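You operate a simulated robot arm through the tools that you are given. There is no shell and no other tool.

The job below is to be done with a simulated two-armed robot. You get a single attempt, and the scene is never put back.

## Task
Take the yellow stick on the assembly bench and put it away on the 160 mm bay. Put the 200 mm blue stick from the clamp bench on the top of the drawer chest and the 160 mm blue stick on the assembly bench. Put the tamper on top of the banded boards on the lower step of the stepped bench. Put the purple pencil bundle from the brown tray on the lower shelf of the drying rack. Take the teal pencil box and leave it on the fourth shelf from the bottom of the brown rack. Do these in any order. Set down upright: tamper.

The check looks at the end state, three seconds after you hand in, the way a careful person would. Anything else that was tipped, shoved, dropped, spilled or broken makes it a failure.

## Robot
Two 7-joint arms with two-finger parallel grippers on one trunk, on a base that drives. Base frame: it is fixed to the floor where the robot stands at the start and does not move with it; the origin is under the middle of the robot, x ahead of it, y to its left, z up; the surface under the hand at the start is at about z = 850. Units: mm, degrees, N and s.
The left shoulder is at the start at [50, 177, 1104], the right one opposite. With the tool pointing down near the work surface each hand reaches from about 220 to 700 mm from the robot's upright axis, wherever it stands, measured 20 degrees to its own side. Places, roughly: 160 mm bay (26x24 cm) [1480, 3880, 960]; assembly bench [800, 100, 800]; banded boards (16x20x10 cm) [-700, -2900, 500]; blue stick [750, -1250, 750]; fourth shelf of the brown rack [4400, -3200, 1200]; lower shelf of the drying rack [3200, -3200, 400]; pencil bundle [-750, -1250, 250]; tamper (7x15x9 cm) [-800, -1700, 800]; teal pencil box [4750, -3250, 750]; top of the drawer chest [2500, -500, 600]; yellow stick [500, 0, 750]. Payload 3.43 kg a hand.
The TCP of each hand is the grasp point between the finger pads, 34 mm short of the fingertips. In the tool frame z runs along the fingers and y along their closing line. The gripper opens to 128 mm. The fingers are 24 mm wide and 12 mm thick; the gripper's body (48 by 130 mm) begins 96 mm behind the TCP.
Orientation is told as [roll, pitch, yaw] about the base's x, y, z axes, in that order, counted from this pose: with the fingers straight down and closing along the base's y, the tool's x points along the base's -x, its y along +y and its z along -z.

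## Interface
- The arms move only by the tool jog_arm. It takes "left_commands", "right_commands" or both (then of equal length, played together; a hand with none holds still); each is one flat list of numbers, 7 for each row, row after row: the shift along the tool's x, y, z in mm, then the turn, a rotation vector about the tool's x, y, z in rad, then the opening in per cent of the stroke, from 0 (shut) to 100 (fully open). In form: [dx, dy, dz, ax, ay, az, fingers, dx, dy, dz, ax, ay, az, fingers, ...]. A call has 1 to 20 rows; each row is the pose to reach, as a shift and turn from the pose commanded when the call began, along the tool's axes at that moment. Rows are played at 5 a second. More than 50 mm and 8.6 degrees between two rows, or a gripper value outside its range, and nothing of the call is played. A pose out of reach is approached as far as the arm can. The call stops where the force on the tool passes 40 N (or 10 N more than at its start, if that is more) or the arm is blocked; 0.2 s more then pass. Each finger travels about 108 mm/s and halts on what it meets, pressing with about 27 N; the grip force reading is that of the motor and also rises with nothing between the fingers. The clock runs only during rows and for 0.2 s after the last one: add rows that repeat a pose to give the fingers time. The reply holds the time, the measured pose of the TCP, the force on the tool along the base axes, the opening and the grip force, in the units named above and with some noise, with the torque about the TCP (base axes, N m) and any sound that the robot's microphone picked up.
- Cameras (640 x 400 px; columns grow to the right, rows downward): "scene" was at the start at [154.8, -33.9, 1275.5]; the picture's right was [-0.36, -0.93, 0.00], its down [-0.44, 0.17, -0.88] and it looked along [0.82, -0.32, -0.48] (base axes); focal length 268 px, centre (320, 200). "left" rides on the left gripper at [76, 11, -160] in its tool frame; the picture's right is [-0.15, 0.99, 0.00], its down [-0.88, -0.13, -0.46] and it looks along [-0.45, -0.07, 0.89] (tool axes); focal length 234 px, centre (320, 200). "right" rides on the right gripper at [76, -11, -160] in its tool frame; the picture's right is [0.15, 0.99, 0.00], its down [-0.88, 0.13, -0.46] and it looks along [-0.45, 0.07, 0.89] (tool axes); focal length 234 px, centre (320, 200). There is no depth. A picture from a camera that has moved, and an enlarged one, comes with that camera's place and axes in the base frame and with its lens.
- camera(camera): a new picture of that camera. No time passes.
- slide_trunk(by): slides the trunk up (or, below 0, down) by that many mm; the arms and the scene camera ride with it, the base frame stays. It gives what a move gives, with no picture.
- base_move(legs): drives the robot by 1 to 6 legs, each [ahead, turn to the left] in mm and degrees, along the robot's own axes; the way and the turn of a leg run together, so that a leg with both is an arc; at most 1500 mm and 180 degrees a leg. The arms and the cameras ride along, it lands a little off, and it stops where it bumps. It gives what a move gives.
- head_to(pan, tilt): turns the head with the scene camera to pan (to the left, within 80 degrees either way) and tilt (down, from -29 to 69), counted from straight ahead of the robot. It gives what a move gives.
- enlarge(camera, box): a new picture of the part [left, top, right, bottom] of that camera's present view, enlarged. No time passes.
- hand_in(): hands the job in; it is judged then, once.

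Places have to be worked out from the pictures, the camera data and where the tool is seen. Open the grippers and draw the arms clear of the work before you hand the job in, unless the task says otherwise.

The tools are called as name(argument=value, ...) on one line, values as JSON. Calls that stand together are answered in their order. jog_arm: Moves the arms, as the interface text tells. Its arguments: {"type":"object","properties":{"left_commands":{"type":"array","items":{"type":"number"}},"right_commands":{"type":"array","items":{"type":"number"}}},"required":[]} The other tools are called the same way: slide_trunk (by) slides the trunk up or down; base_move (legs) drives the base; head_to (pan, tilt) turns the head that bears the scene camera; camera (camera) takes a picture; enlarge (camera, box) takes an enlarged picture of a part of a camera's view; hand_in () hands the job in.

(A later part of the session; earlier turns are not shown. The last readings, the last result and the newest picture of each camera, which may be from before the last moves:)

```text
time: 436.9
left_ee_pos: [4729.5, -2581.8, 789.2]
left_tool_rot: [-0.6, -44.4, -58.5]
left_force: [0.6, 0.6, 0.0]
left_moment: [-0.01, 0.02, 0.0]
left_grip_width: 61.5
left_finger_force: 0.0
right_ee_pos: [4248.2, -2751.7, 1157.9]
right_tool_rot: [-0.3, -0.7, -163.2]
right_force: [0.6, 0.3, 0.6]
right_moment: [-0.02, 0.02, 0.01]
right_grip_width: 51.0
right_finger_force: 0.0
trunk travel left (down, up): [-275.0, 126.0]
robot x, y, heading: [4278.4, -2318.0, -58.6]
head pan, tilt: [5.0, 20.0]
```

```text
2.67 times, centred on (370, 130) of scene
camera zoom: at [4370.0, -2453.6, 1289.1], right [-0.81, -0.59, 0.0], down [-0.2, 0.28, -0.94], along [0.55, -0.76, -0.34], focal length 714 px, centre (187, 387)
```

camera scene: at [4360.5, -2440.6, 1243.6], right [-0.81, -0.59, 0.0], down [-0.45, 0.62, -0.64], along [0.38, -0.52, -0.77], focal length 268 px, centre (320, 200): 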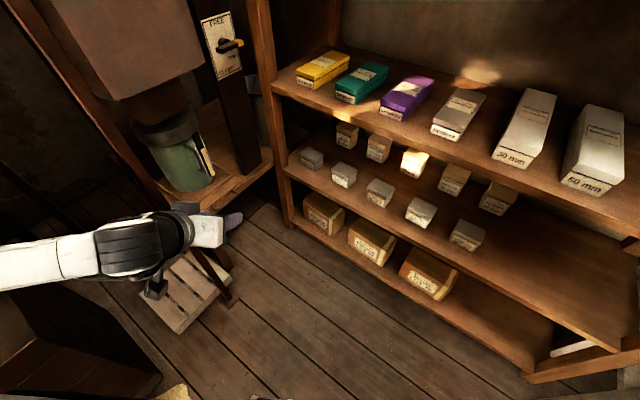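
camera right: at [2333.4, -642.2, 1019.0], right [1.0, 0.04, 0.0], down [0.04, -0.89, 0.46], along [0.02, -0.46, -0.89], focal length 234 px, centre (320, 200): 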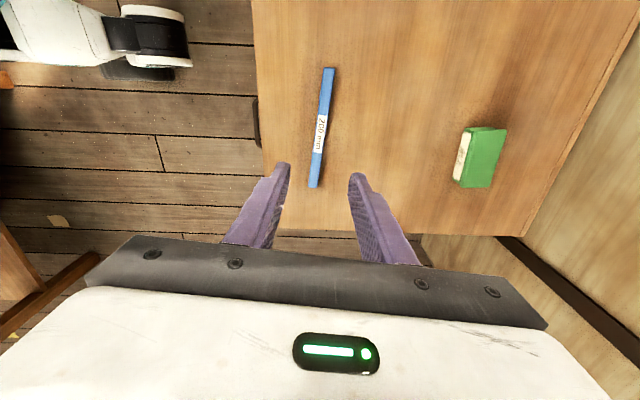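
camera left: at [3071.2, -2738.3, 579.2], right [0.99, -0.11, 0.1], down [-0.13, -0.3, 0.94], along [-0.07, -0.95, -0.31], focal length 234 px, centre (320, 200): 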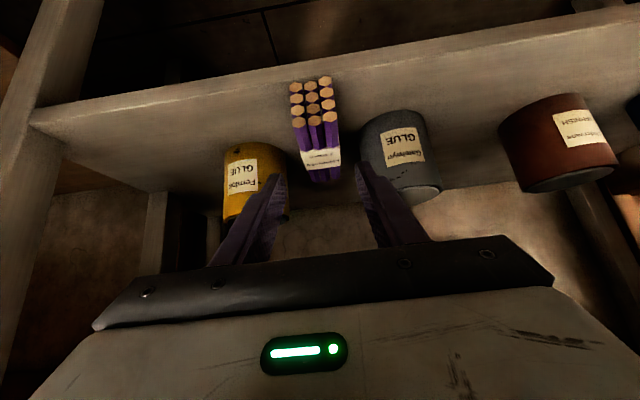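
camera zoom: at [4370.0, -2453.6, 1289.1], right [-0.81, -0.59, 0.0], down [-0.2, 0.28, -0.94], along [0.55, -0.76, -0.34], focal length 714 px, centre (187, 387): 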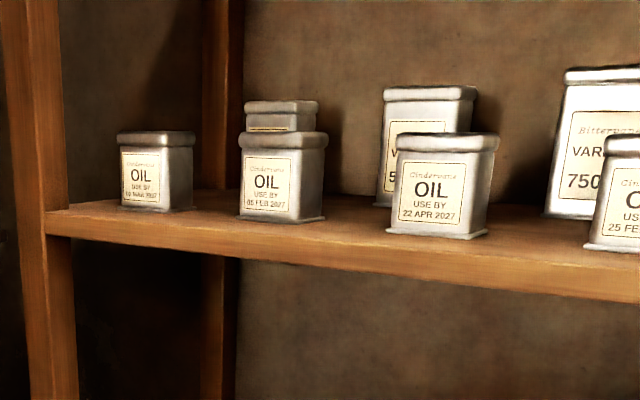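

The teal "Millbrack" pencil box is at about (4735, −3170) on the third shelf (z≈825). The fourth shelf is at z≈1199. I look along the fourth shelf for a free spot.

head_to(pan=-35, tilt=12)

camera(camera="scene")

slide_trunk(by=120)

head_to(pan=-5, tilt=22)

camera(camera="scene")

```text
time: 437.9
left_ee_pos: [4730.2, -2580.7, 789.5]
left_tool_rot: [-0.6, -44.4, -58.5]
left_force: [0.7, 0.1, -0.1]
left_moment: [-0.01, 0.02, 0.04]
left_grip_width: 61.4
left_finger_force: 0.1
right_ee_pos: [4248.6, -2750.5, 1158.5]
right_tool_rot: [-0.2, -0.6, -163.3]
right_force: [0.6, 0.1, 0.4]
right_moment: [-0.02, -0.01, 0.0]
right_grip_width: 51.2
right_finger_force: 0.1
trunk travel left (down, up): [-275.0, 126.0]
robot x, y, heading: [4279.9, -2315.6, -59.1]
head pan, tilt: [-35.0, 12.0]
```

```text
taken
camera scene: at [4308.8, -2471.3, 1302.2], right [-1.0, 0.07, 0.0], down [0.01, 0.21, -0.98], along [-0.07, -0.98, -0.21], focal length 268 px, centre (320, 200)
```

scene: 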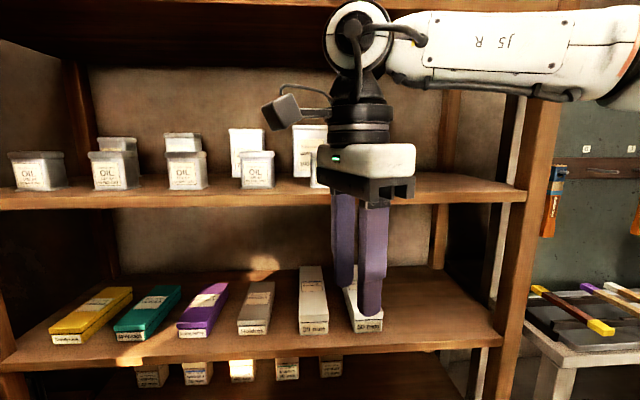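

```text
time: 439.4
left_ee_pos: [4730.2, -2582.4, 909.8]
left_tool_rot: [-0.7, -44.3, -58.6]
left_force: [0.6, -0.1, -0.7]
left_moment: [0.02, 0.04, 0.02]
left_grip_width: 61.5
left_finger_force: 0.0
right_ee_pos: [4247.5, -2750.9, 1278.4]
right_tool_rot: [-0.3, -0.6, -163.3]
right_force: [-0.3, 0.0, 0.3]
right_moment: [0.03, 0.01, 0.0]
right_grip_width: 51.2
right_finger_force: 0.1
trunk travel left (down, up): [-395.0, 6.0]
robot x, y, heading: [4278.2, -2319.0, -58.7]
head pan, tilt: [-35.0, 12.0]
```

```text
time: 440.4
left_ee_pos: [4730.2, -2580.9, 907.7]
left_tool_rot: [-0.7, -44.4, -58.5]
left_force: [-0.2, 0.5, 0.4]
left_moment: [0.01, -0.01, 0.0]
left_grip_width: 61.4
left_finger_force: 0.2
right_ee_pos: [4248.2, -2751.3, 1278.8]
right_tool_rot: [-0.3, -0.6, -163.2]
right_force: [0.5, -0.3, 0.3]
right_moment: [-0.05, -0.01, -0.02]
right_grip_width: 50.9
right_finger_force: 0.2
trunk travel left (down, up): [-395.0, 6.0]
robot x, y, heading: [4279.7, -2318.4, -58.8]
head pan, tilt: [-5.0, 22.0]
```

```text
taken
camera scene: at [4355.8, -2461.7, 1405.9], right [-0.9, -0.44, 0.0], down [-0.16, 0.34, -0.93], along [0.41, -0.83, -0.37], focal length 268 px, centre (320, 200)
```

scene: 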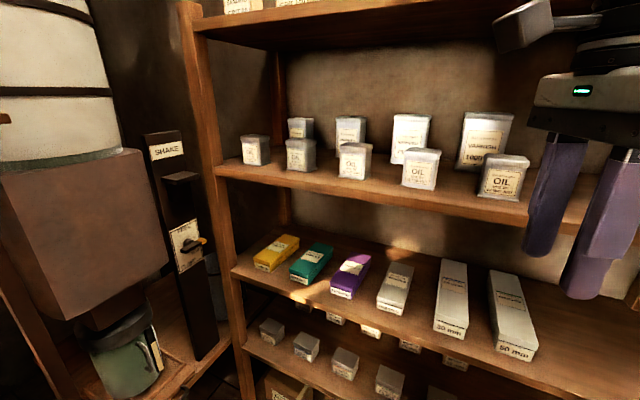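

The right half of the fourth shelf is free for the box. For picking, I'll stand at about (4403, −2540) facing the rack so the left elbow stays clear of the drum stand. I lower the trunk, raise the left hand a little, and move there.

slide_trunk(by=-120)

jog_arm(left_commands=[-21.2, 0, -28.8, 0, 0, 0, 60, -42.3, 0, -57.5, 0, 0, 0, 70, -63.5, 0, -86.3, 0, 0, 0, 80, -84.7, 0, -115, 0, 0, 0, 80, -105.8, 0, -143.8, 0, 0, 0, 80, -127, 0, -172.5, 0, 0, 0, 80])

base_move(legs=[[0, -2.2], [220, 0], [0, -29]])

head_to(pan=5, tilt=30)

camera(camera="scene")

camera(camera="left")

```text
time: 441.9
left_ee_pos: [4729.7, -2581.1, 789.8]
left_tool_rot: [-0.6, -44.4, -58.4]
left_force: [0.0, -0.8, 0.1]
left_moment: [-0.01, 0.04, 0.02]
left_grip_width: 61.3
left_finger_force: 0.1
right_ee_pos: [4249.7, -2752.4, 1157.2]
right_tool_rot: [-0.2, -0.5, -163.2]
right_force: [0.3, 0.6, -0.1]
right_moment: [0.02, -0.01, -0.01]
right_grip_width: 51.2
right_finger_force: 0.0
trunk travel left (down, up): [-275.0, 126.0]
robot x, y, heading: [4277.5, -2319.2, -58.9]
head pan, tilt: [-5.0, 22.0]
```

```text
time: 443.3
left_ee_pos: [4717.2, -2556.8, 1002.4]
left_tool_rot: [-0.6, -44.1, -58.5]
left_force: [-0.1, -0.8, -0.1]
left_moment: [0.03, -0.01, 0.0]
left_grip_width: 102.4
left_finger_force: 0.0
left hand out of reach, approached as far as the arm can: row 5
right_ee_pos: [4248.7, -2751.0, 1157.2]
right_tool_rot: [-0.3, -0.7, -163.2]
right_force: [0.5, 0.5, 0.4]
right_moment: [0.0, -0.02, 0.03]
right_grip_width: 51.2
right_finger_force: 0.0
trunk travel left (down, up): [-275.0, 126.0]
robot x, y, heading: [4277.8, -2317.0, -59.0]
head pan, tilt: [-5.0, 22.0]
```

```text
time: 446.1
left_ee_pos: [4778.6, -2823.7, 996.7]
left_tool_rot: [0.7, -43.4, -69.1]
left_force: [-0.6, 0.3, 0.2]
left_moment: [0.02, -0.03, 0.01]
left_grip_width: 102.3
left_finger_force: 0.0
right_ee_pos: [4266.1, -2925.3, 1159.4]
right_tool_rot: [-0.2, -0.5, -175.0]
right_force: [0.3, -0.6, -1.0]
right_moment: [0.02, 0.01, 0.01]
right_grip_width: 51.2
right_finger_force: 0.0
trunk travel left (down, up): [-275.0, 126.0]
robot x, y, heading: [4385.9, -2511.1, -70.0]
head pan, tilt: [-5.0, 22.0]
stopped in leg 3: the robot was blocked; the commanded pose is now the measured one
```

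```text
time: 446.9
left_ee_pos: [4776.8, -2823.3, 997.1]
left_tool_rot: [0.5, -43.5, -69.1]
left_force: [-0.5, -0.3, 0.4]
left_moment: [-0.02, 0.06, 0.0]
left_grip_width: 102.5
left_finger_force: 0.1
right_ee_pos: [4265.8, -2923.6, 1159.7]
right_tool_rot: [0.0, -0.5, -175.1]
right_force: [0.1, 0.2, 0.4]
right_moment: [-0.02, -0.02, -0.01]
right_grip_width: 51.3
right_finger_force: 0.0
trunk travel left (down, up): [-275.0, 126.0]
robot x, y, heading: [4383.0, -2510.5, -70.0]
head pan, tilt: [5.0, 30.0]
```

```text
taken
camera scene: at [4444.5, -2652.1, 1274.2], right [-0.91, -0.42, 0.0], down [-0.21, 0.45, -0.87], along [0.36, -0.79, -0.49], focal length 268 px, centre (320, 200)
```

scene: 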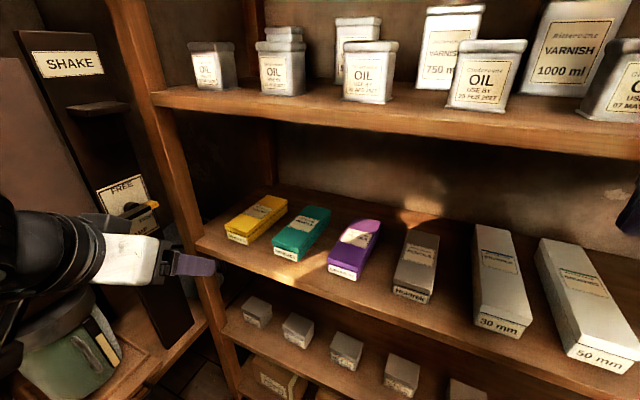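

```text
taken
camera left: at [4727.2, -2665.1, 1062.0], right [0.96, 0.26, 0.11], down [-0.01, -0.35, 0.94], along [0.28, -0.9, -0.34], focal length 234 px, centre (320, 200)
```

left: 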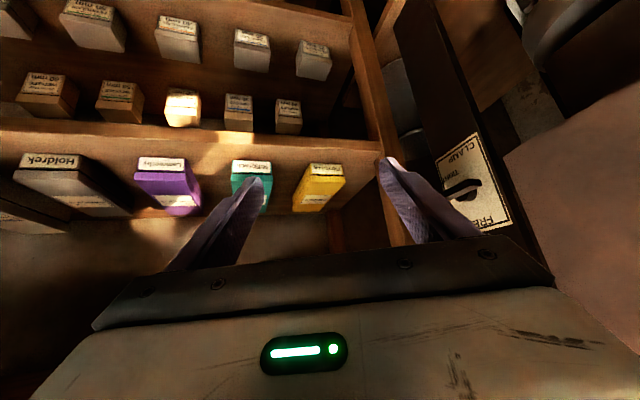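

Blocked once more while turning, probably the left elbow against the drum stand. I look to the left to see what it is touching.

head_to(pan=50, tilt=20)

camera(camera="scene")

head_to(pan=78, tilt=25)

camera(camera="scene")

head_to(pan=-60, tilt=25)

camera(camera="scene")

```text
time: 448.0
left_ee_pos: [4776.6, -2822.9, 997.7]
left_tool_rot: [0.4, -43.5, -69.2]
left_force: [-0.1, 0.2, -0.1]
left_moment: [-0.01, 0.04, 0.03]
left_grip_width: 102.4
left_finger_force: 0.0
right_ee_pos: [4265.9, -2923.9, 1159.8]
right_tool_rot: [0.1, -0.5, -175.0]
right_force: [-0.5, -0.2, -1.2]
right_moment: [-0.03, 0.03, 0.0]
right_grip_width: 51.5
right_finger_force: 0.0
trunk travel left (down, up): [-275.0, 126.0]
robot x, y, heading: [4385.4, -2509.8, -70.0]
head pan, tilt: [50.0, 20.0]
```

```text
taken
camera scene: at [4493.9, -2602.2, 1289.9], right [-0.35, -0.94, 0.01], down [-0.32, 0.11, -0.94], along [0.88, -0.33, -0.34], focal length 268 px, centre (320, 200)
```

scene: 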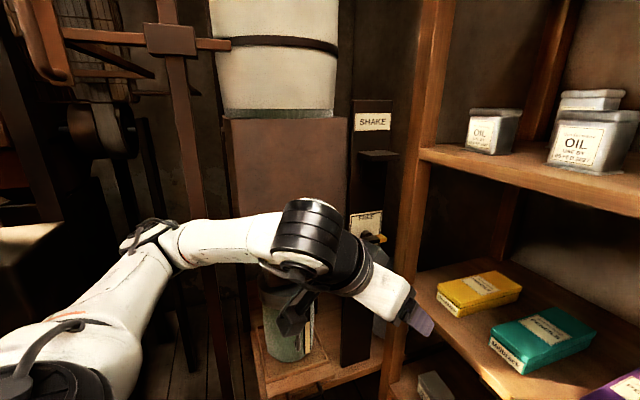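

```text
time: 448.9
left_ee_pos: [4777.3, -2822.9, 997.8]
left_tool_rot: [0.5, -43.6, -69.3]
left_force: [0.7, 0.0, 0.0]
left_moment: [-0.01, -0.01, -0.01]
left_grip_width: 102.4
left_finger_force: 0.2
right_ee_pos: [4265.3, -2924.2, 1159.5]
right_tool_rot: [0.0, -0.5, -175.1]
right_force: [0.0, 0.3, 0.0]
right_moment: [-0.01, -0.03, 0.0]
right_grip_width: 51.1
right_finger_force: 0.0
trunk travel left (down, up): [-275.0, 126.0]
robot x, y, heading: [4386.8, -2511.9, -70.4]
head pan, tilt: [78.0, 25.0]
```

```text
taken
camera scene: at [4497.8, -2557.4, 1281.7], right [0.14, -0.99, 0.01], down [-0.42, -0.06, -0.91], along [0.9, 0.12, -0.42], focal length 268 px, centre (320, 200)
```

scene: 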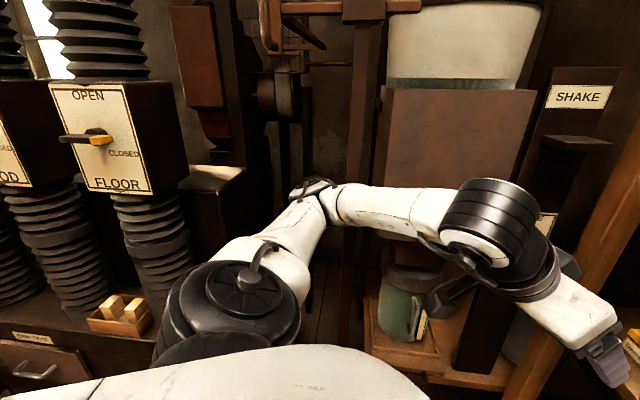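

```text
time: 451.1
left_ee_pos: [4776.2, -2822.5, 997.6]
left_tool_rot: [0.4, -43.6, -69.2]
left_force: [-0.7, -0.4, 0.5]
left_moment: [0.0, 0.02, 0.03]
left_grip_width: 102.6
left_finger_force: 0.2
right_ee_pos: [4264.9, -2923.5, 1160.6]
right_tool_rot: [0.0, -0.4, -175.0]
right_force: [0.6, 0.2, 0.2]
right_moment: [-0.01, 0.03, 0.01]
right_grip_width: 51.2
right_finger_force: 0.1
trunk travel left (down, up): [-275.0, 126.0]
robot x, y, heading: [4384.6, -2514.7, -70.0]
head pan, tilt: [-60.0, 25.0]
```

```text
taken
camera scene: at [4347.2, -2640.3, 1281.9], right [-0.76, 0.64, -0.01], down [0.27, 0.32, -0.91], along [-0.58, -0.7, -0.42], focal length 268 px, centre (320, 200)
```

scene: 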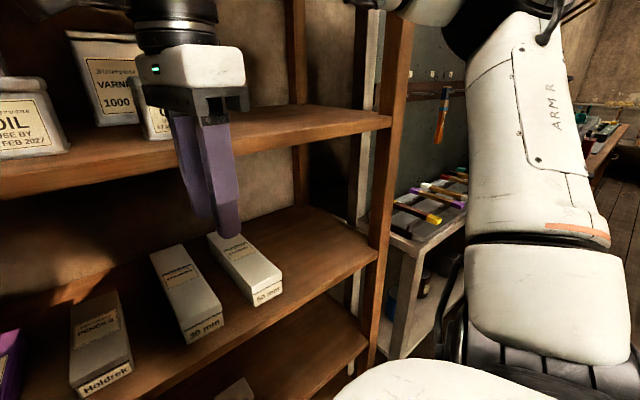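

I zoom in around the left elbow to find the contact.

head_to(pan=78, tilt=20)

enlarge(camera="scene", box=[200, 100, 440, 280])

head_to(pan=35, tilt=50)

camera(camera="scene")

```text
time: 453.3
left_ee_pos: [4776.9, -2823.8, 998.8]
left_tool_rot: [0.5, -43.6, -69.1]
left_force: [-0.8, 0.1, -0.1]
left_moment: [0.01, -0.01, -0.05]
left_grip_width: 102.5
left_finger_force: 0.1
right_ee_pos: [4265.2, -2924.1, 1160.1]
right_tool_rot: [0.0, -0.4, -175.0]
right_force: [-0.2, -0.6, -1.3]
right_moment: [0.04, 0.04, 0.01]
right_grip_width: 51.1
right_finger_force: 0.0
trunk travel left (down, up): [-275.0, 126.0]
robot x, y, heading: [4386.2, -2510.3, -70.3]
head pan, tilt: [78.0, 20.0]
```

```text
2.22 times, centred on (320, 190) of scene
camera zoom: at [4498.8, -2557.4, 1289.8], right [0.14, -0.99, 0.01], down [-0.34, -0.05, -0.94], along [0.93, 0.12, -0.34], focal length 595 px, centre (320, 222)
```

zoom: 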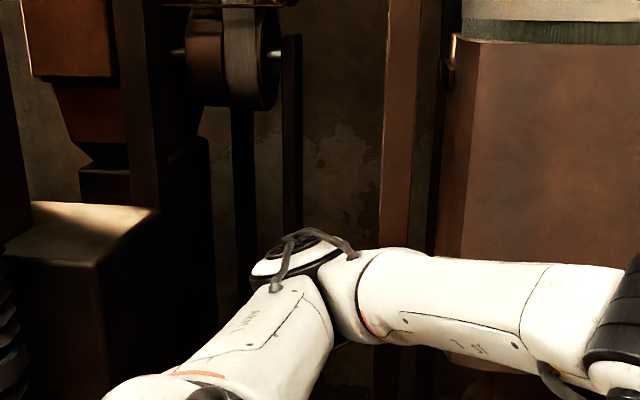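

```text
time: 454.4
left_ee_pos: [4776.8, -2823.0, 997.8]
left_tool_rot: [0.6, -43.6, -69.0]
left_force: [-0.1, 0.0, 0.5]
left_moment: [0.02, 0.02, -0.01]
left_grip_width: 102.3
left_finger_force: 0.1
right_ee_pos: [4265.8, -2924.3, 1159.9]
right_tool_rot: [0.0, -0.5, -175.0]
right_force: [0.3, -0.3, 1.0]
right_moment: [-0.01, -0.01, 0.0]
right_grip_width: 51.1
right_finger_force: 0.0
trunk travel left (down, up): [-275.0, 126.0]
robot x, y, heading: [4386.3, -2505.8, -70.2]
head pan, tilt: [35.0, 50.0]
```

```text
taken
camera scene: at [4469.6, -2614.8, 1244.6], right [-0.58, -0.82, 0.0], down [-0.62, 0.44, -0.65], along [0.53, -0.38, -0.76], focal length 268 px, centre (320, 200)
```

scene: 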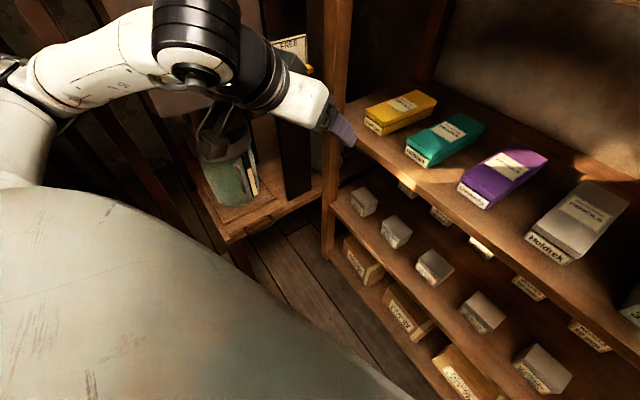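

The contact is the left elbow against a fixed vertical post at about (4960, −2560). I turn back left to release, back out, and will come in with the hand tucked further inward.

base_move(legs=[[0, 10], [-200, 0]])

head_to(pan=10, tilt=20)

camera(camera="scene")

```text
time: 456.7
left_ee_pos: [4729.1, -2583.5, 994.2]
left_tool_rot: [0.4, -43.1, -59.3]
left_force: [-0.1, 0.0, -0.3]
left_moment: [0.01, 0.0, -0.02]
left_grip_width: 102.5
left_finger_force: 0.1
right_ee_pos: [4243.9, -2771.7, 1156.4]
right_tool_rot: [-0.5, -0.6, -165.1]
right_force: [-0.2, 0.3, 0.5]
right_moment: [-0.06, -0.03, -0.01]
right_grip_width: 51.0
right_finger_force: 0.1
trunk travel left (down, up): [-275.0, 126.0]
robot x, y, heading: [4287.9, -2333.7, -60.4]
head pan, tilt: [35.0, 50.0]
```

```text
time: 457.6
left_ee_pos: [4728.8, -2585.1, 994.2]
left_tool_rot: [0.4, -43.2, -59.3]
left_force: [0.1, -0.2, 0.1]
left_moment: [-0.01, 0.01, 0.01]
left_grip_width: 102.5
left_finger_force: 0.0
right_ee_pos: [4244.1, -2772.6, 1157.4]
right_tool_rot: [-0.4, -0.6, -165.0]
right_force: [0.5, -0.3, -0.3]
right_moment: [0.01, 0.02, -0.03]
right_grip_width: 51.4
right_finger_force: 0.1
trunk travel left (down, up): [-275.0, 126.0]
robot x, y, heading: [4284.1, -2339.6, -60.5]
head pan, tilt: [10.0, 20.0]
```

```text
taken
camera scene: at [4381.2, -2471.6, 1289.1], right [-0.77, -0.64, 0.0], down [-0.22, 0.26, -0.94], along [0.6, -0.72, -0.34], focal length 268 px, centre (320, 200)
```

scene: 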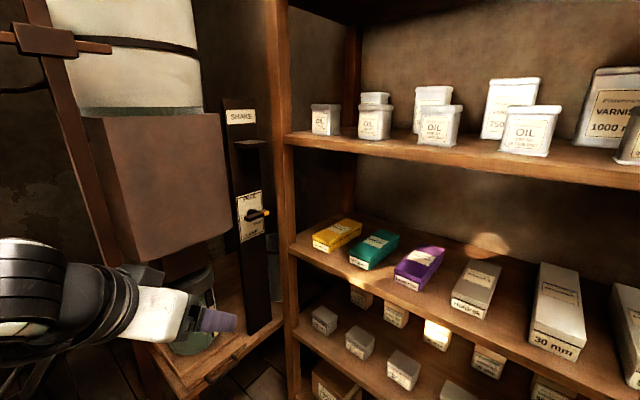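

Released and nothing disturbed. I tuck the left hand inward, then drive in on a line further from the post.

jog_arm(left_commands=[-2.1, -37.2, 0.6, 0.0036, -0.0052, 0.0026, 80, -4.1, -74.4, 1.1, 0.0071, -0.0105, 0.0051, 80, -6.2, -111.7, 1.7, 0.0107, -0.0157, 0.0077, 80, -8.3, -148.9, 2.3, 0.0142, -0.0209, 0.0102, 80, -10.3, -186.1, 2.8, 0.0178, -0.0262, 0.0128, 80, -12.4, -223.3, 3.4, 0.0213, -0.0314, 0.0153, 80])

base_move(legs=[[0, -12], [210, 0], [0, -12]])

head_to(pan=15, tilt=30)

camera(camera="scene")

camera(camera="left")

```text
time: 459.1
left_ee_pos: [4541.2, -2708.4, 999.9]
left_tool_rot: [0.3, -45.0, -60.6]
left_force: [-0.2, -0.6, -0.3]
left_moment: [0.03, 0.06, 0.02]
left_grip_width: 102.3
left_finger_force: 0.0
right_ee_pos: [4242.2, -2771.4, 1157.9]
right_tool_rot: [-0.4, -0.6, -165.2]
right_force: [-1.2, 0.0, 0.6]
right_moment: [0.06, 0.01, -0.03]
right_grip_width: 51.4
right_finger_force: 0.0
trunk travel left (down, up): [-275.0, 126.0]
robot x, y, heading: [4291.2, -2337.0, -60.1]
head pan, tilt: [10.0, 20.0]
```

```text
time: 462.2
left_ee_pos: [4433.9, -2978.7, 999.1]
left_tool_rot: [0.0, -45.0, -84.4]
left_force: [-0.2, -0.2, 0.0]
left_moment: [0.03, 0.03, 0.03]
left_grip_width: 102.3
left_finger_force: 0.1
right_ee_pos: [4134.8, -2915.3, 1158.0]
right_tool_rot: [-0.4, -0.6, 171.0]
right_force: [0.0, -0.1, -0.5]
right_moment: [0.0, -0.04, 0.0]
right_grip_width: 50.8
right_finger_force: 0.2
trunk travel left (down, up): [-275.0, 126.0]
robot x, y, heading: [4349.9, -2533.1, -84.1]
head pan, tilt: [10.0, 20.0]
```

```text
time: 462.9
left_ee_pos: [4433.2, -2977.1, 1000.2]
left_tool_rot: [0.1, -44.9, -84.5]
left_force: [0.1, 0.1, 0.3]
left_moment: [-0.01, 0.02, -0.01]
left_grip_width: 102.5
left_finger_force: 0.0
right_ee_pos: [4133.9, -2915.8, 1157.1]
right_tool_rot: [-0.5, -0.7, 171.0]
right_force: [-1.1, 0.3, -0.1]
right_moment: [0.02, -0.01, 0.02]
right_grip_width: 51.2
right_finger_force: 0.1
trunk travel left (down, up): [-275.0, 126.0]
robot x, y, heading: [4349.9, -2536.9, -84.0]
head pan, tilt: [15.0, 30.0]
```

```text
taken
camera scene: at [4389.4, -2691.1, 1273.2], right [-0.93, -0.36, 0.0], down [-0.18, 0.47, -0.87], along [0.31, -0.81, -0.5], focal length 268 px, centre (320, 200)
```

scene: 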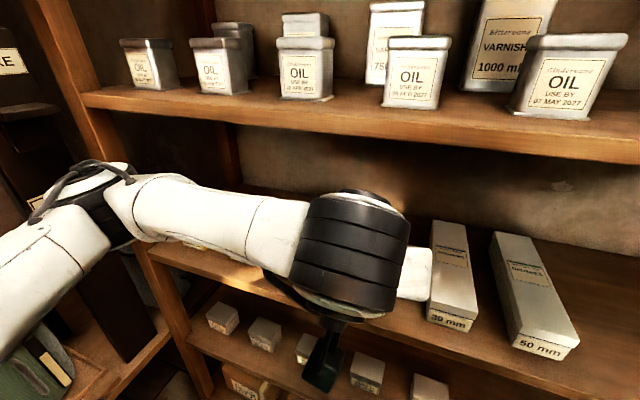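

```text
taken
camera left: at [4428.2, -2810.8, 1059.5], right [0.99, -0.01, 0.1], down [-0.1, -0.31, 0.94], along [0.03, -0.95, -0.31], focal length 234 px, centre (320, 200)
```

left: 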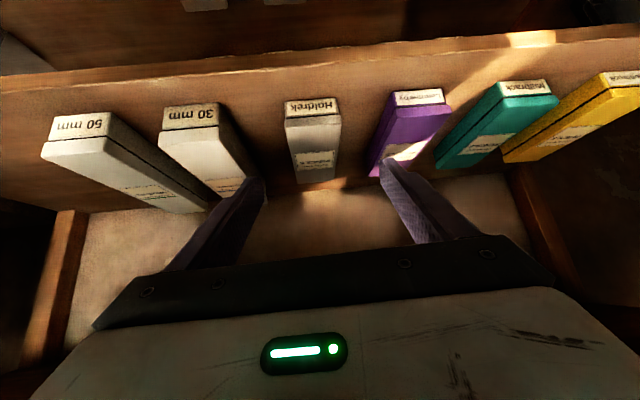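

Clear this time. From the wrist view the teal box's axis runs from (4737, −3080) back at yaw ≈ −92°. I swing the left hand over in front of it, staying outside the rack.

jog_arm(left_commands=[-4.6, 37.6, 4.6, 0.0119, 0, 0.0119, 80, -9.3, 75.1, 9.3, 0.0238, 0, 0.0238, 80, -13.9, 112.7, 13.9, 0.0356, 0, 0.0357, 80, -18.5, 150.2, 18.5, 0.0475, 0, 0.0476, 80, -23.1, 187.8, 23.1, 0.0594, 0, 0.0594, 80, -27.8, 225.3, 27.8, 0.0713, 0, 0.0713, 80, -32.4, 262.9, 32.4, 0.0831, 0, 0.0832, 80, -37, 300.4, 37, 0.095, 0, 0.0951, 80])

camera(camera="left")

head_to(pan=5, tilt=32)

camera(camera="scene")

```text
time: 464.7
left_ee_pos: [4737.2, -2999.9, 999.3]
left_tool_rot: [0.0, -44.8, -92.2]
left_force: [0.3, -0.1, 0.1]
left_moment: [-0.05, -0.01, 0.0]
left_grip_width: 102.5
left_finger_force: 0.2
right_ee_pos: [4136.0, -2914.7, 1156.9]
right_tool_rot: [-0.4, -0.6, 171.0]
right_force: [0.5, 0.1, 0.6]
right_moment: [0.0, 0.01, 0.01]
right_grip_width: 51.4
right_finger_force: 0.1
trunk travel left (down, up): [-275.0, 126.0]
robot x, y, heading: [4350.9, -2539.1, -84.3]
head pan, tilt: [15.0, 30.0]
```

```text
taken
camera left: at [4755.2, -2833.9, 1059.5], right [0.98, -0.14, 0.1], down [-0.14, -0.3, 0.94], along [-0.1, -0.94, -0.31], focal length 234 px, centre (320, 200)
```

left: 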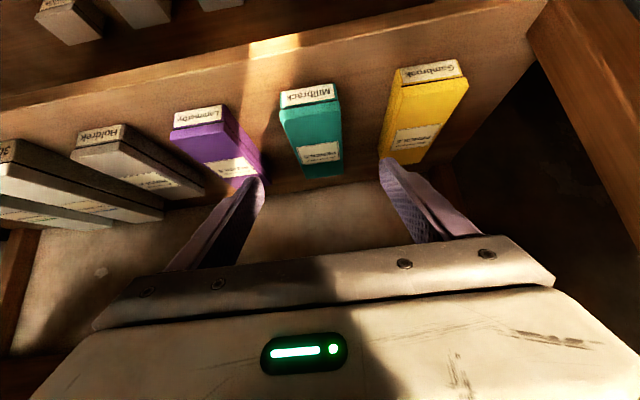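

```text
time: 465.5
left_ee_pos: [4736.2, -3000.3, 998.7]
left_tool_rot: [0.0, -44.9, -92.2]
left_force: [0.2, -0.2, 0.9]
left_moment: [0.03, 0.01, 0.04]
left_grip_width: 102.4
left_finger_force: 0.1
right_ee_pos: [4134.4, -2914.1, 1157.4]
right_tool_rot: [-0.4, -0.6, 171.0]
right_force: [-0.7, 0.1, 0.2]
right_moment: [-0.01, -0.02, -0.03]
right_grip_width: 51.4
right_finger_force: 0.2
trunk travel left (down, up): [-275.0, 126.0]
robot x, y, heading: [4348.7, -2536.2, -84.3]
head pan, tilt: [5.0, 32.0]
```

```text
taken
camera scene: at [4374.1, -2694.5, 1270.0], right [-0.98, -0.19, 0.0], down [-0.1, 0.52, -0.85], along [0.16, -0.83, -0.53], focal length 268 px, centre (320, 200)
```

scene: 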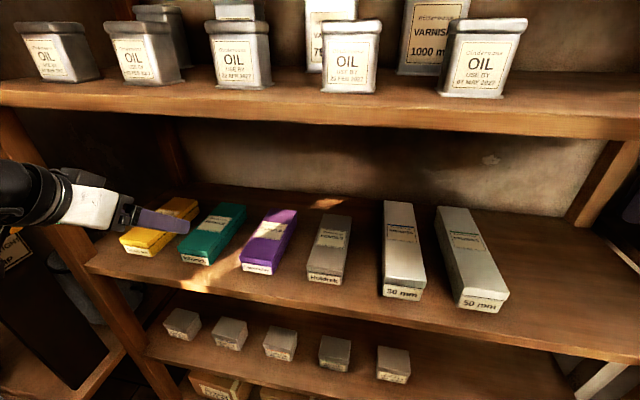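

I zoom in on the teal box from the wrist camera for precise alignment.

enlarge(camera="left", box=[230, 60, 430, 200])

enlarge(camera="scene", box=[110, 180, 310, 300])

```text
2.86 times, centred on (330, 130) of left
camera zoom: at [4754.4, -2834.0, 1059.6], right [0.98, -0.14, 0.1], down [-0.14, -0.3, 0.94], along [-0.1, -0.94, -0.31], focal length 669 px, centre (291, 400)
```

zoom: 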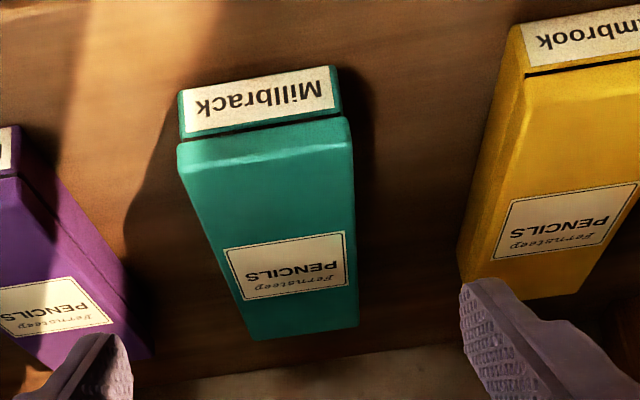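

```text
3.20 times, centred on (210, 240) of scene
camera zoom: at [4374.1, -2694.5, 1270.0], right [-0.98, -0.19, 0.0], down [-0.1, 0.52, -0.85], along [0.16, -0.83, -0.53], focal length 857 px, centre (672, 72)
```

zoom: 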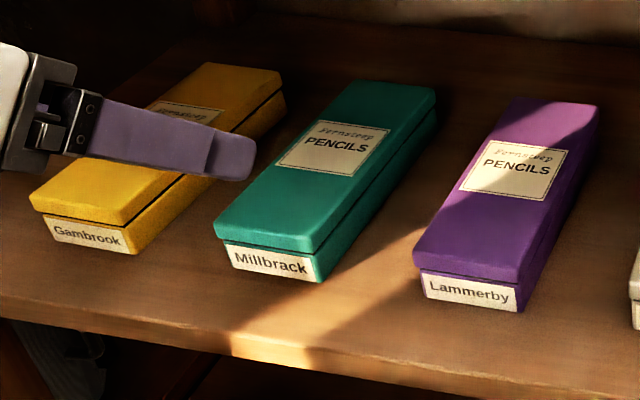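

Triangulated: box 70×187×42 mm, centre (4725, −3163), shelf z≈830, axis yaw −92.4°. I slide the hand in along its axis partway and check.

jog_arm(left_commands=[-2, -2, 20, 0, 0, 0, 80, -4, -4, 45, 0, 0, 0, 80, -6, -5.4, 70, 0, 0, 0, 80, -7.5, -5.4, 95, 0, 0, 0, 80, -9, -5.4, 120, 0, 0, 0, 80])

enlarge(camera="left", box=[200, 40, 440, 210])

camera(camera="scene")

```text
time: 466.7
left_ee_pos: [4728.3, -3092.3, 922.1]
left_tool_rot: [0.0, -44.8, -92.2]
left_force: [-1.0, -0.5, 0.3]
left_moment: [-0.04, 0.0, 0.0]
left_grip_width: 102.2
left_finger_force: 0.0
right_ee_pos: [4134.0, -2914.2, 1157.1]
right_tool_rot: [-0.5, -0.6, 171.1]
right_force: [0.1, 0.6, -0.5]
right_moment: [-0.01, 0.04, 0.01]
right_grip_width: 51.3
right_finger_force: 0.0
trunk travel left (down, up): [-275.0, 126.0]
robot x, y, heading: [4349.0, -2533.5, -84.3]
head pan, tilt: [5.0, 32.0]
```

```text
2.35 times, centred on (320, 125) of left
camera zoom: at [4746.4, -2925.9, 981.2], right [0.98, -0.14, 0.1], down [-0.14, -0.3, 0.94], along [-0.1, -0.94, -0.31], focal length 551 px, centre (320, 376)
```

zoom: 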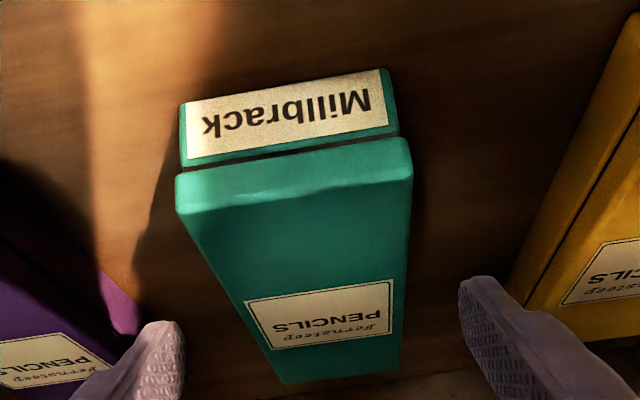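

```text
taken
camera scene: at [4374.1, -2694.8, 1269.9], right [-0.98, -0.19, 0.0], down [-0.1, 0.52, -0.85], along [0.16, -0.83, -0.53], focal length 268 px, centre (320, 200)
```

scene: 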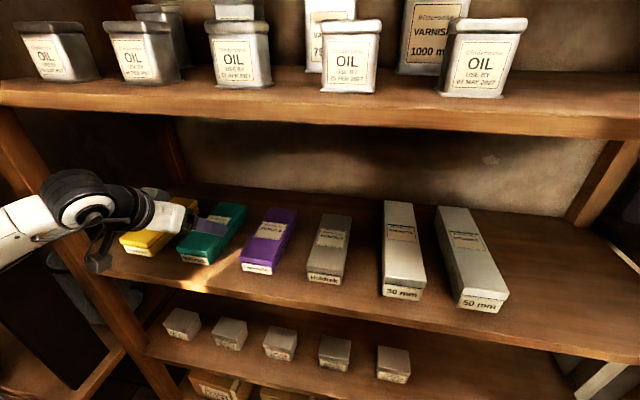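

Well centred between the fingers. I slide the remaining 77 mm in.

jog_arm(left_commands=[0.2, -0.2, 20, 0, 0, 0, 80, 0.4, -0.4, 40, 0, 0, 0, 80, 0.6, -0.6, 60, 0, 0, 0, 80, 0.8, -0.7, 72, 0, 0, 0, 80, 0.8, -0.7, 77, 0, 0, 0, 80])

enlarge(camera="left", box=[200, 40, 440, 210])

enlarge(camera="scene", box=[100, 160, 300, 290])

```text
time: 467.9
left_ee_pos: [4726.2, -3145.9, 866.2]
left_tool_rot: [0.1, -44.9, -92.2]
left_force: [-0.5, 0.6, 0.2]
left_moment: [0.01, -0.01, -0.01]
left_grip_width: 102.3
left_finger_force: 0.0
right_ee_pos: [4134.6, -2914.4, 1157.6]
right_tool_rot: [-0.6, -0.6, 170.9]
right_force: [-0.1, 0.3, 0.3]
right_moment: [0.0, -0.04, 0.01]
right_grip_width: 51.0
right_finger_force: 0.1
trunk travel left (down, up): [-275.0, 126.0]
robot x, y, heading: [4351.6, -2538.5, -84.1]
head pan, tilt: [5.0, 32.0]
```

```text
2.35 times, centred on (320, 125) of left
camera zoom: at [4744.1, -2980.0, 926.3], right [0.98, -0.14, 0.1], down [-0.14, -0.3, 0.94], along [-0.1, -0.94, -0.31], focal length 551 px, centre (320, 376)
```

zoom: 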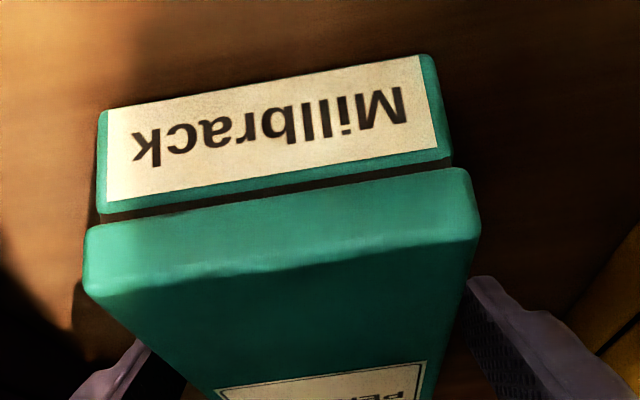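

```text
3.08 times, centred on (200, 225) of scene
camera zoom: at [4374.1, -2694.6, 1270.0], right [-0.98, -0.19, 0.0], down [-0.1, 0.52, -0.85], along [0.16, -0.83, -0.53], focal length 824 px, centre (689, 123)
```

zoom: 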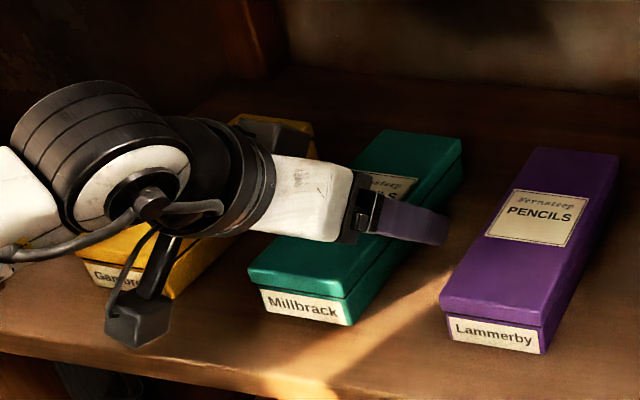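

In place, fingertips ~3 mm above the shelf. I close on the box.

jog_arm(left_commands=[0, 0, 0, 0, 0, 0, 65, 0, 0, 0, 0, 0, 0, 50, 0, 0, 0, 0, 0, 0, 30, 0, 0, 0, 0, 0, 0, 0, 0, 0, 0, 0, 0, 0, 0])

enlarge(camera="left", box=[200, 40, 440, 210])

```text
time: 469.1
left_ee_pos: [4726.7, -3146.3, 865.6]
left_tool_rot: [0.0, -45.0, -92.0]
left_force: [0.1, 0.2, -0.6]
left_moment: [-0.01, -0.06, 0.04]
left_grip_width: 74.8
left_finger_force: 27.0
right_ee_pos: [4134.7, -2914.9, 1157.4]
right_tool_rot: [-0.5, -0.6, 171.0]
right_force: [0.6, -0.4, 0.2]
right_moment: [0.01, -0.02, -0.01]
right_grip_width: 51.1
right_finger_force: 0.0
trunk travel left (down, up): [-275.0, 126.0]
robot x, y, heading: [4347.5, -2536.7, -84.0]
head pan, tilt: [5.0, 32.0]
```

```text
2.35 times, centred on (320, 125) of left
camera zoom: at [4743.9, -2979.9, 926.5], right [0.98, -0.14, 0.1], down [-0.14, -0.3, 0.94], along [-0.1, -0.94, -0.31], focal length 551 px, centre (320, 376)
```

zoom: 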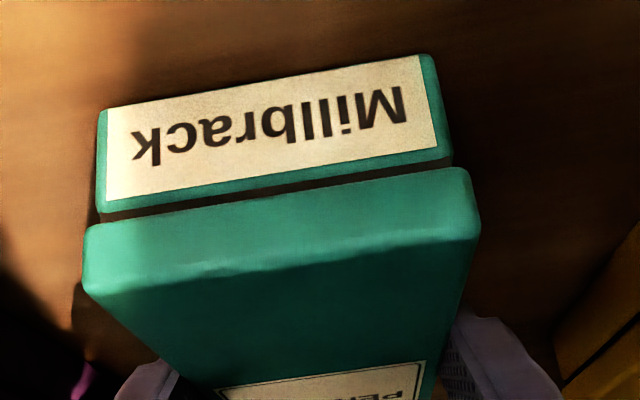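

Gripped at 74.8 mm. I lift 25 mm slowly and check that the whole box comes with it.

jog_arm(left_commands=[-3.5, 0, -3.5, 0, 0, 0, 0, -8, 0, -8, 0, 0, 0, 0, -13, 0, -13, 0, 0, 0, 0, -18, 0, -18, 0, 0, 0, 0, -18, 0, -18, 0, 0, 0, 0])

enlarge(camera="left", box=[200, 40, 440, 210])

enlarge(camera="scene", box=[100, 160, 300, 290])

```text
time: 470.3
left_ee_pos: [4726.0, -3146.0, 890.9]
left_tool_rot: [0.1, -45.0, -92.2]
left_force: [0.1, 0.0, -1.1]
left_moment: [0.04, 0.0, 0.0]
left_grip_width: 74.6
left_finger_force: 27.0
right_ee_pos: [4135.3, -2914.8, 1157.6]
right_tool_rot: [-0.6, -0.6, 171.0]
right_force: [-0.2, -0.1, -0.1]
right_moment: [0.04, 0.02, 0.0]
right_grip_width: 51.3
right_finger_force: 0.1
trunk travel left (down, up): [-275.0, 126.0]
robot x, y, heading: [4349.9, -2542.3, -84.3]
head pan, tilt: [5.0, 32.0]
```

```text
2.35 times, centred on (320, 125) of left
camera zoom: at [4743.5, -2979.4, 951.3], right [0.98, -0.14, 0.1], down [-0.14, -0.3, 0.94], along [-0.1, -0.94, -0.31], focal length 551 px, centre (320, 376)
```

zoom: 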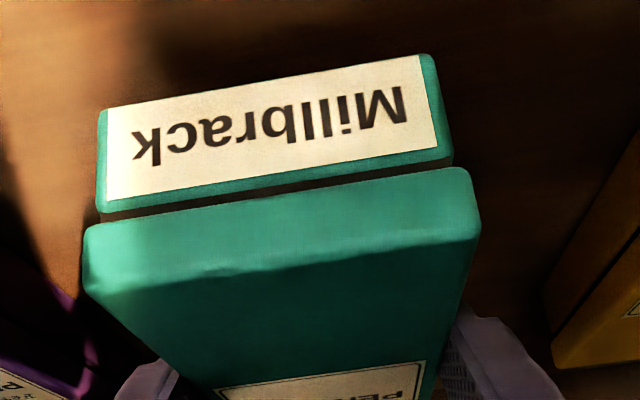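

```text
3.08 times, centred on (200, 225) of scene
camera zoom: at [4374.2, -2694.8, 1269.9], right [-0.98, -0.19, 0.0], down [-0.1, 0.52, -0.85], along [0.16, -0.83, -0.53], focal length 824 px, centre (689, 123)
```

zoom: 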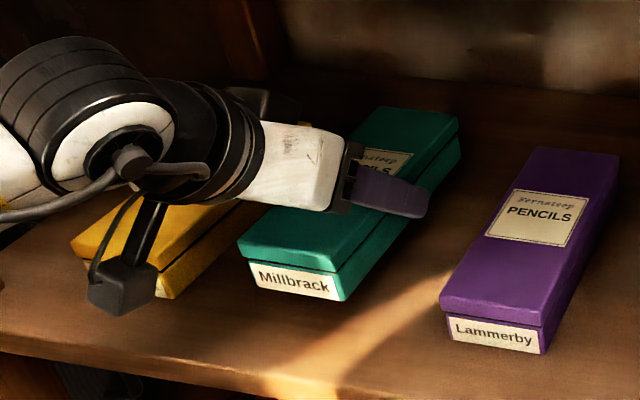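

The whole box lifts cleanly. I withdraw back along the approach line, then out and inward in front of the rack.

jog_arm(left_commands=[0, 0, -26, 0, 0, 0, 0, 0, 0, -52, 0, 0, 0, 0, 0, 0, -78, 0, 0, 0, 0, 0, 0, -105, 0, 0, 0, 0, 21.5, -1.2, -126.5, 0, 0, 0, 0, 43, -2.4, -148, 0, 0, 0, 0, 64.6, -3.5, -169.6, 0, 0, 0, 0, 86.1, -4.7, -191.1, 0, 0, 0, 0, 85.1, -40.8, -190.1, -0.0123, 0, -0.0123, 0, 84.1, -76.9, -189.1, -0.0247, 0, -0.0247, 0, 83.1, -112.9, -188.1, -0.037, 0, -0.037, 0, 82.2, -149, -187.2, -0.0494, 0, -0.0494, 0, 81.2, -185.1, -186.2, -0.0617, 0, -0.0617, 0, 80.2, -221.2, -185.2, -0.074, 0, -0.074, 0, 79.2, -257.2, -184.2, -0.0864, 0, -0.0864, 0, 78.2, -293.3, -183.2, -0.0987, 0, -0.0987, 0])

camera(camera="scene")

camera(camera="left")

```text
time: 473.7
left_ee_pos: [4438.0, -2949.6, 965.4]
left_tool_rot: [0.1, -45.0, -84.1]
left_force: [-0.1, 0.0, -2.0]
left_moment: [0.02, 0.02, 0.0]
left_grip_width: 74.6
left_finger_force: 26.9
left hand out of reach, approached as far as the arm can: row 12
right_ee_pos: [4133.7, -2914.6, 1155.5]
right_tool_rot: [-0.4, -0.6, 170.9]
right_force: [-0.4, 0.1, 0.4]
right_moment: [0.01, 0.0, -0.01]
right_grip_width: 50.9
right_finger_force: 0.0
trunk travel left (down, up): [-275.0, 126.0]
robot x, y, heading: [4350.0, -2539.7, -84.1]
head pan, tilt: [5.0, 32.0]
```

```text
taken
camera scene: at [4373.4, -2694.7, 1269.9], right [-0.98, -0.19, 0.0], down [-0.1, 0.52, -0.85], along [0.16, -0.83, -0.53], focal length 268 px, centre (320, 200)
```

scene: 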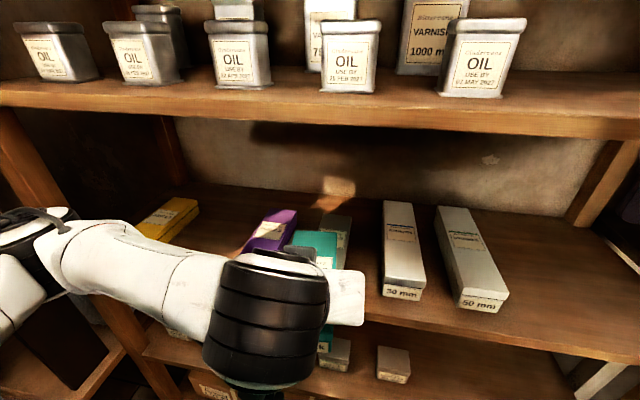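

```text
taken
camera left: at [4432.6, -2783.0, 1025.8], right [0.99, 0.0, 0.11], down [-0.1, -0.31, 0.94], along [0.03, -0.95, -0.31], focal length 234 px, centre (320, 200)
```

left: 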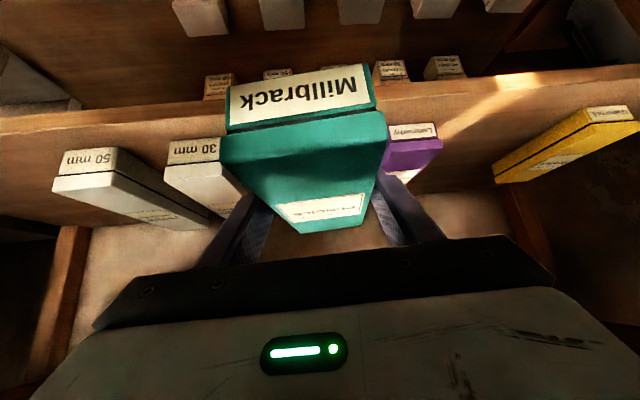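

The box is free of the rack front and nothing else moved. I back off to y≈−2330, turn to −x, go along to the right half of the rack, and face it again.

base_move(legs=[[-210, 0], [0, -96], [350, 0], [0, 90]])

slide_trunk(by=120)

head_to(pan=0, tilt=20)

camera(camera="scene")

```text
time: 485.0
left_ee_pos: [4018.5, -2748.4, 965.6]
left_tool_rot: [0.1, -44.9, -91.1]
left_force: [0.3, 0.3, -1.8]
left_moment: [0.0, -0.01, -0.01]
left_grip_width: 74.9
left_finger_force: 26.8
right_ee_pos: [3719.1, -2676.7, 1156.7]
right_tool_rot: [-0.4, -0.6, 164.1]
right_force: [-0.5, -0.8, 0.2]
right_moment: [0.05, -0.02, 0.01]
right_grip_width: 50.9
right_finger_force: 0.1
trunk travel left (down, up): [-275.0, 126.0]
robot x, y, heading: [3977.9, -2330.7, -91.1]
head pan, tilt: [5.0, 32.0]
```

```text
time: 486.5
left_ee_pos: [4017.2, -2748.0, 1085.7]
left_tool_rot: [0.0, -44.9, -91.1]
left_force: [0.3, -0.3, -2.2]
left_moment: [0.05, -0.01, -0.02]
left_grip_width: 74.6
left_finger_force: 26.6
right_ee_pos: [3719.7, -2676.4, 1278.0]
right_tool_rot: [-0.4, -0.6, 164.1]
right_force: [0.3, 0.0, 1.0]
right_moment: [0.01, 0.01, -0.02]
right_grip_width: 51.2
right_finger_force: 0.1
trunk travel left (down, up): [-395.0, 6.0]
robot x, y, heading: [3978.9, -2329.6, -91.0]
head pan, tilt: [5.0, 32.0]
```

```text
time: 487.2
left_ee_pos: [4018.1, -2749.1, 1086.8]
left_tool_rot: [0.2, -45.0, -91.2]
left_force: [-0.9, 0.8, -2.6]
left_moment: [0.0, -0.01, -0.01]
left_grip_width: 74.8
left_finger_force: 27.0
right_ee_pos: [3719.5, -2676.0, 1276.4]
right_tool_rot: [-0.6, -0.7, 164.1]
right_force: [0.4, 0.3, 0.0]
right_moment: [0.0, -0.04, -0.01]
right_grip_width: 51.2
right_finger_force: 0.0
trunk travel left (down, up): [-395.0, 6.0]
robot x, y, heading: [3983.5, -2327.9, -91.2]
head pan, tilt: [0.0, 20.0]
```

```text
taken
camera scene: at [3976.3, -2490.8, 1409.1], right [-1.0, 0.02, 0.0], down [0.01, 0.34, -0.94], along [-0.02, -0.94, -0.34], focal length 268 px, centre (320, 200)
```

scene: 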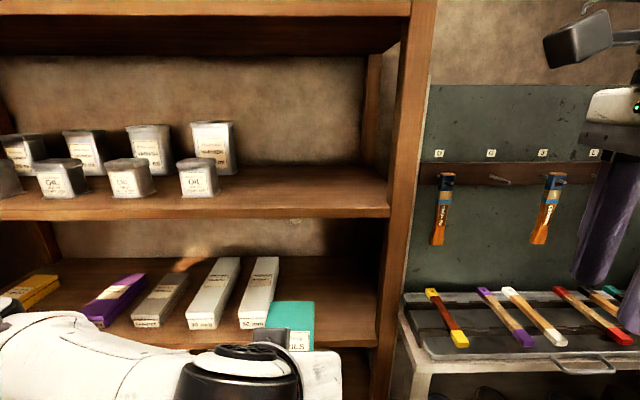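

The right half of the fourth shelf is free (x≈3835–4215). I zoom, then shift the trunk for a vertical baseline to get the shelf height precisely.

enlarge(camera="scene", box=[170, 140, 430, 260])

slide_trunk(by=-150)

enlarge(camera="scene", box=[170, 60, 430, 180])

```text
2.46 times, centred on (300, 200) of scene
camera zoom: at [3976.3, -2490.8, 1409.1], right [-1.0, 0.02, 0.0], down [0.01, 0.34, -0.94], along [-0.02, -0.94, -0.34], focal length 659 px, centre (369, 200)
```

zoom: 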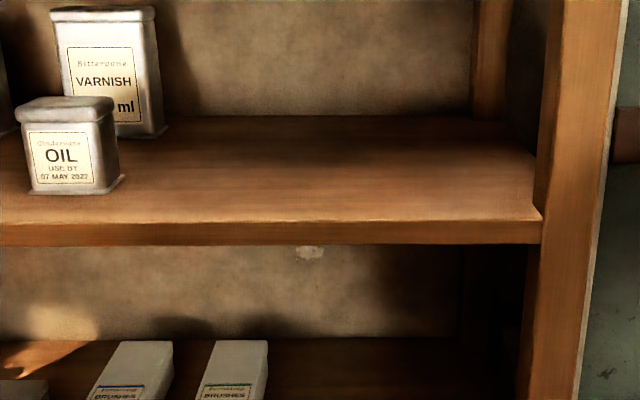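

```text
time: 489.0
left_ee_pos: [4018.0, -2749.6, 936.1]
left_tool_rot: [0.1, -44.9, -91.1]
left_force: [0.0, 0.1, -0.8]
left_moment: [0.01, 0.01, -0.01]
left_grip_width: 74.6
left_finger_force: 27.3
right_ee_pos: [3720.8, -2675.7, 1128.0]
right_tool_rot: [-0.3, -0.6, 164.1]
right_force: [-0.1, 1.0, 0.5]
right_moment: [-0.01, 0.01, 0.01]
right_grip_width: 51.1
right_finger_force: 0.0
trunk travel left (down, up): [-245.0, 156.0]
robot x, y, heading: [3977.4, -2325.4, -91.0]
head pan, tilt: [0.0, 20.0]
```

```text
2.46 times, centred on (300, 120) of scene
camera zoom: at [3976.3, -2490.7, 1259.2], right [-1.0, 0.02, 0.0], down [0.01, 0.34, -0.94], along [-0.02, -0.94, -0.34], focal length 659 px, centre (369, 397)
```

zoom: 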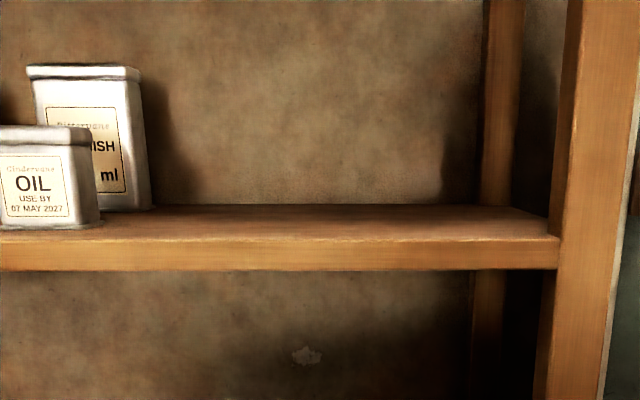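

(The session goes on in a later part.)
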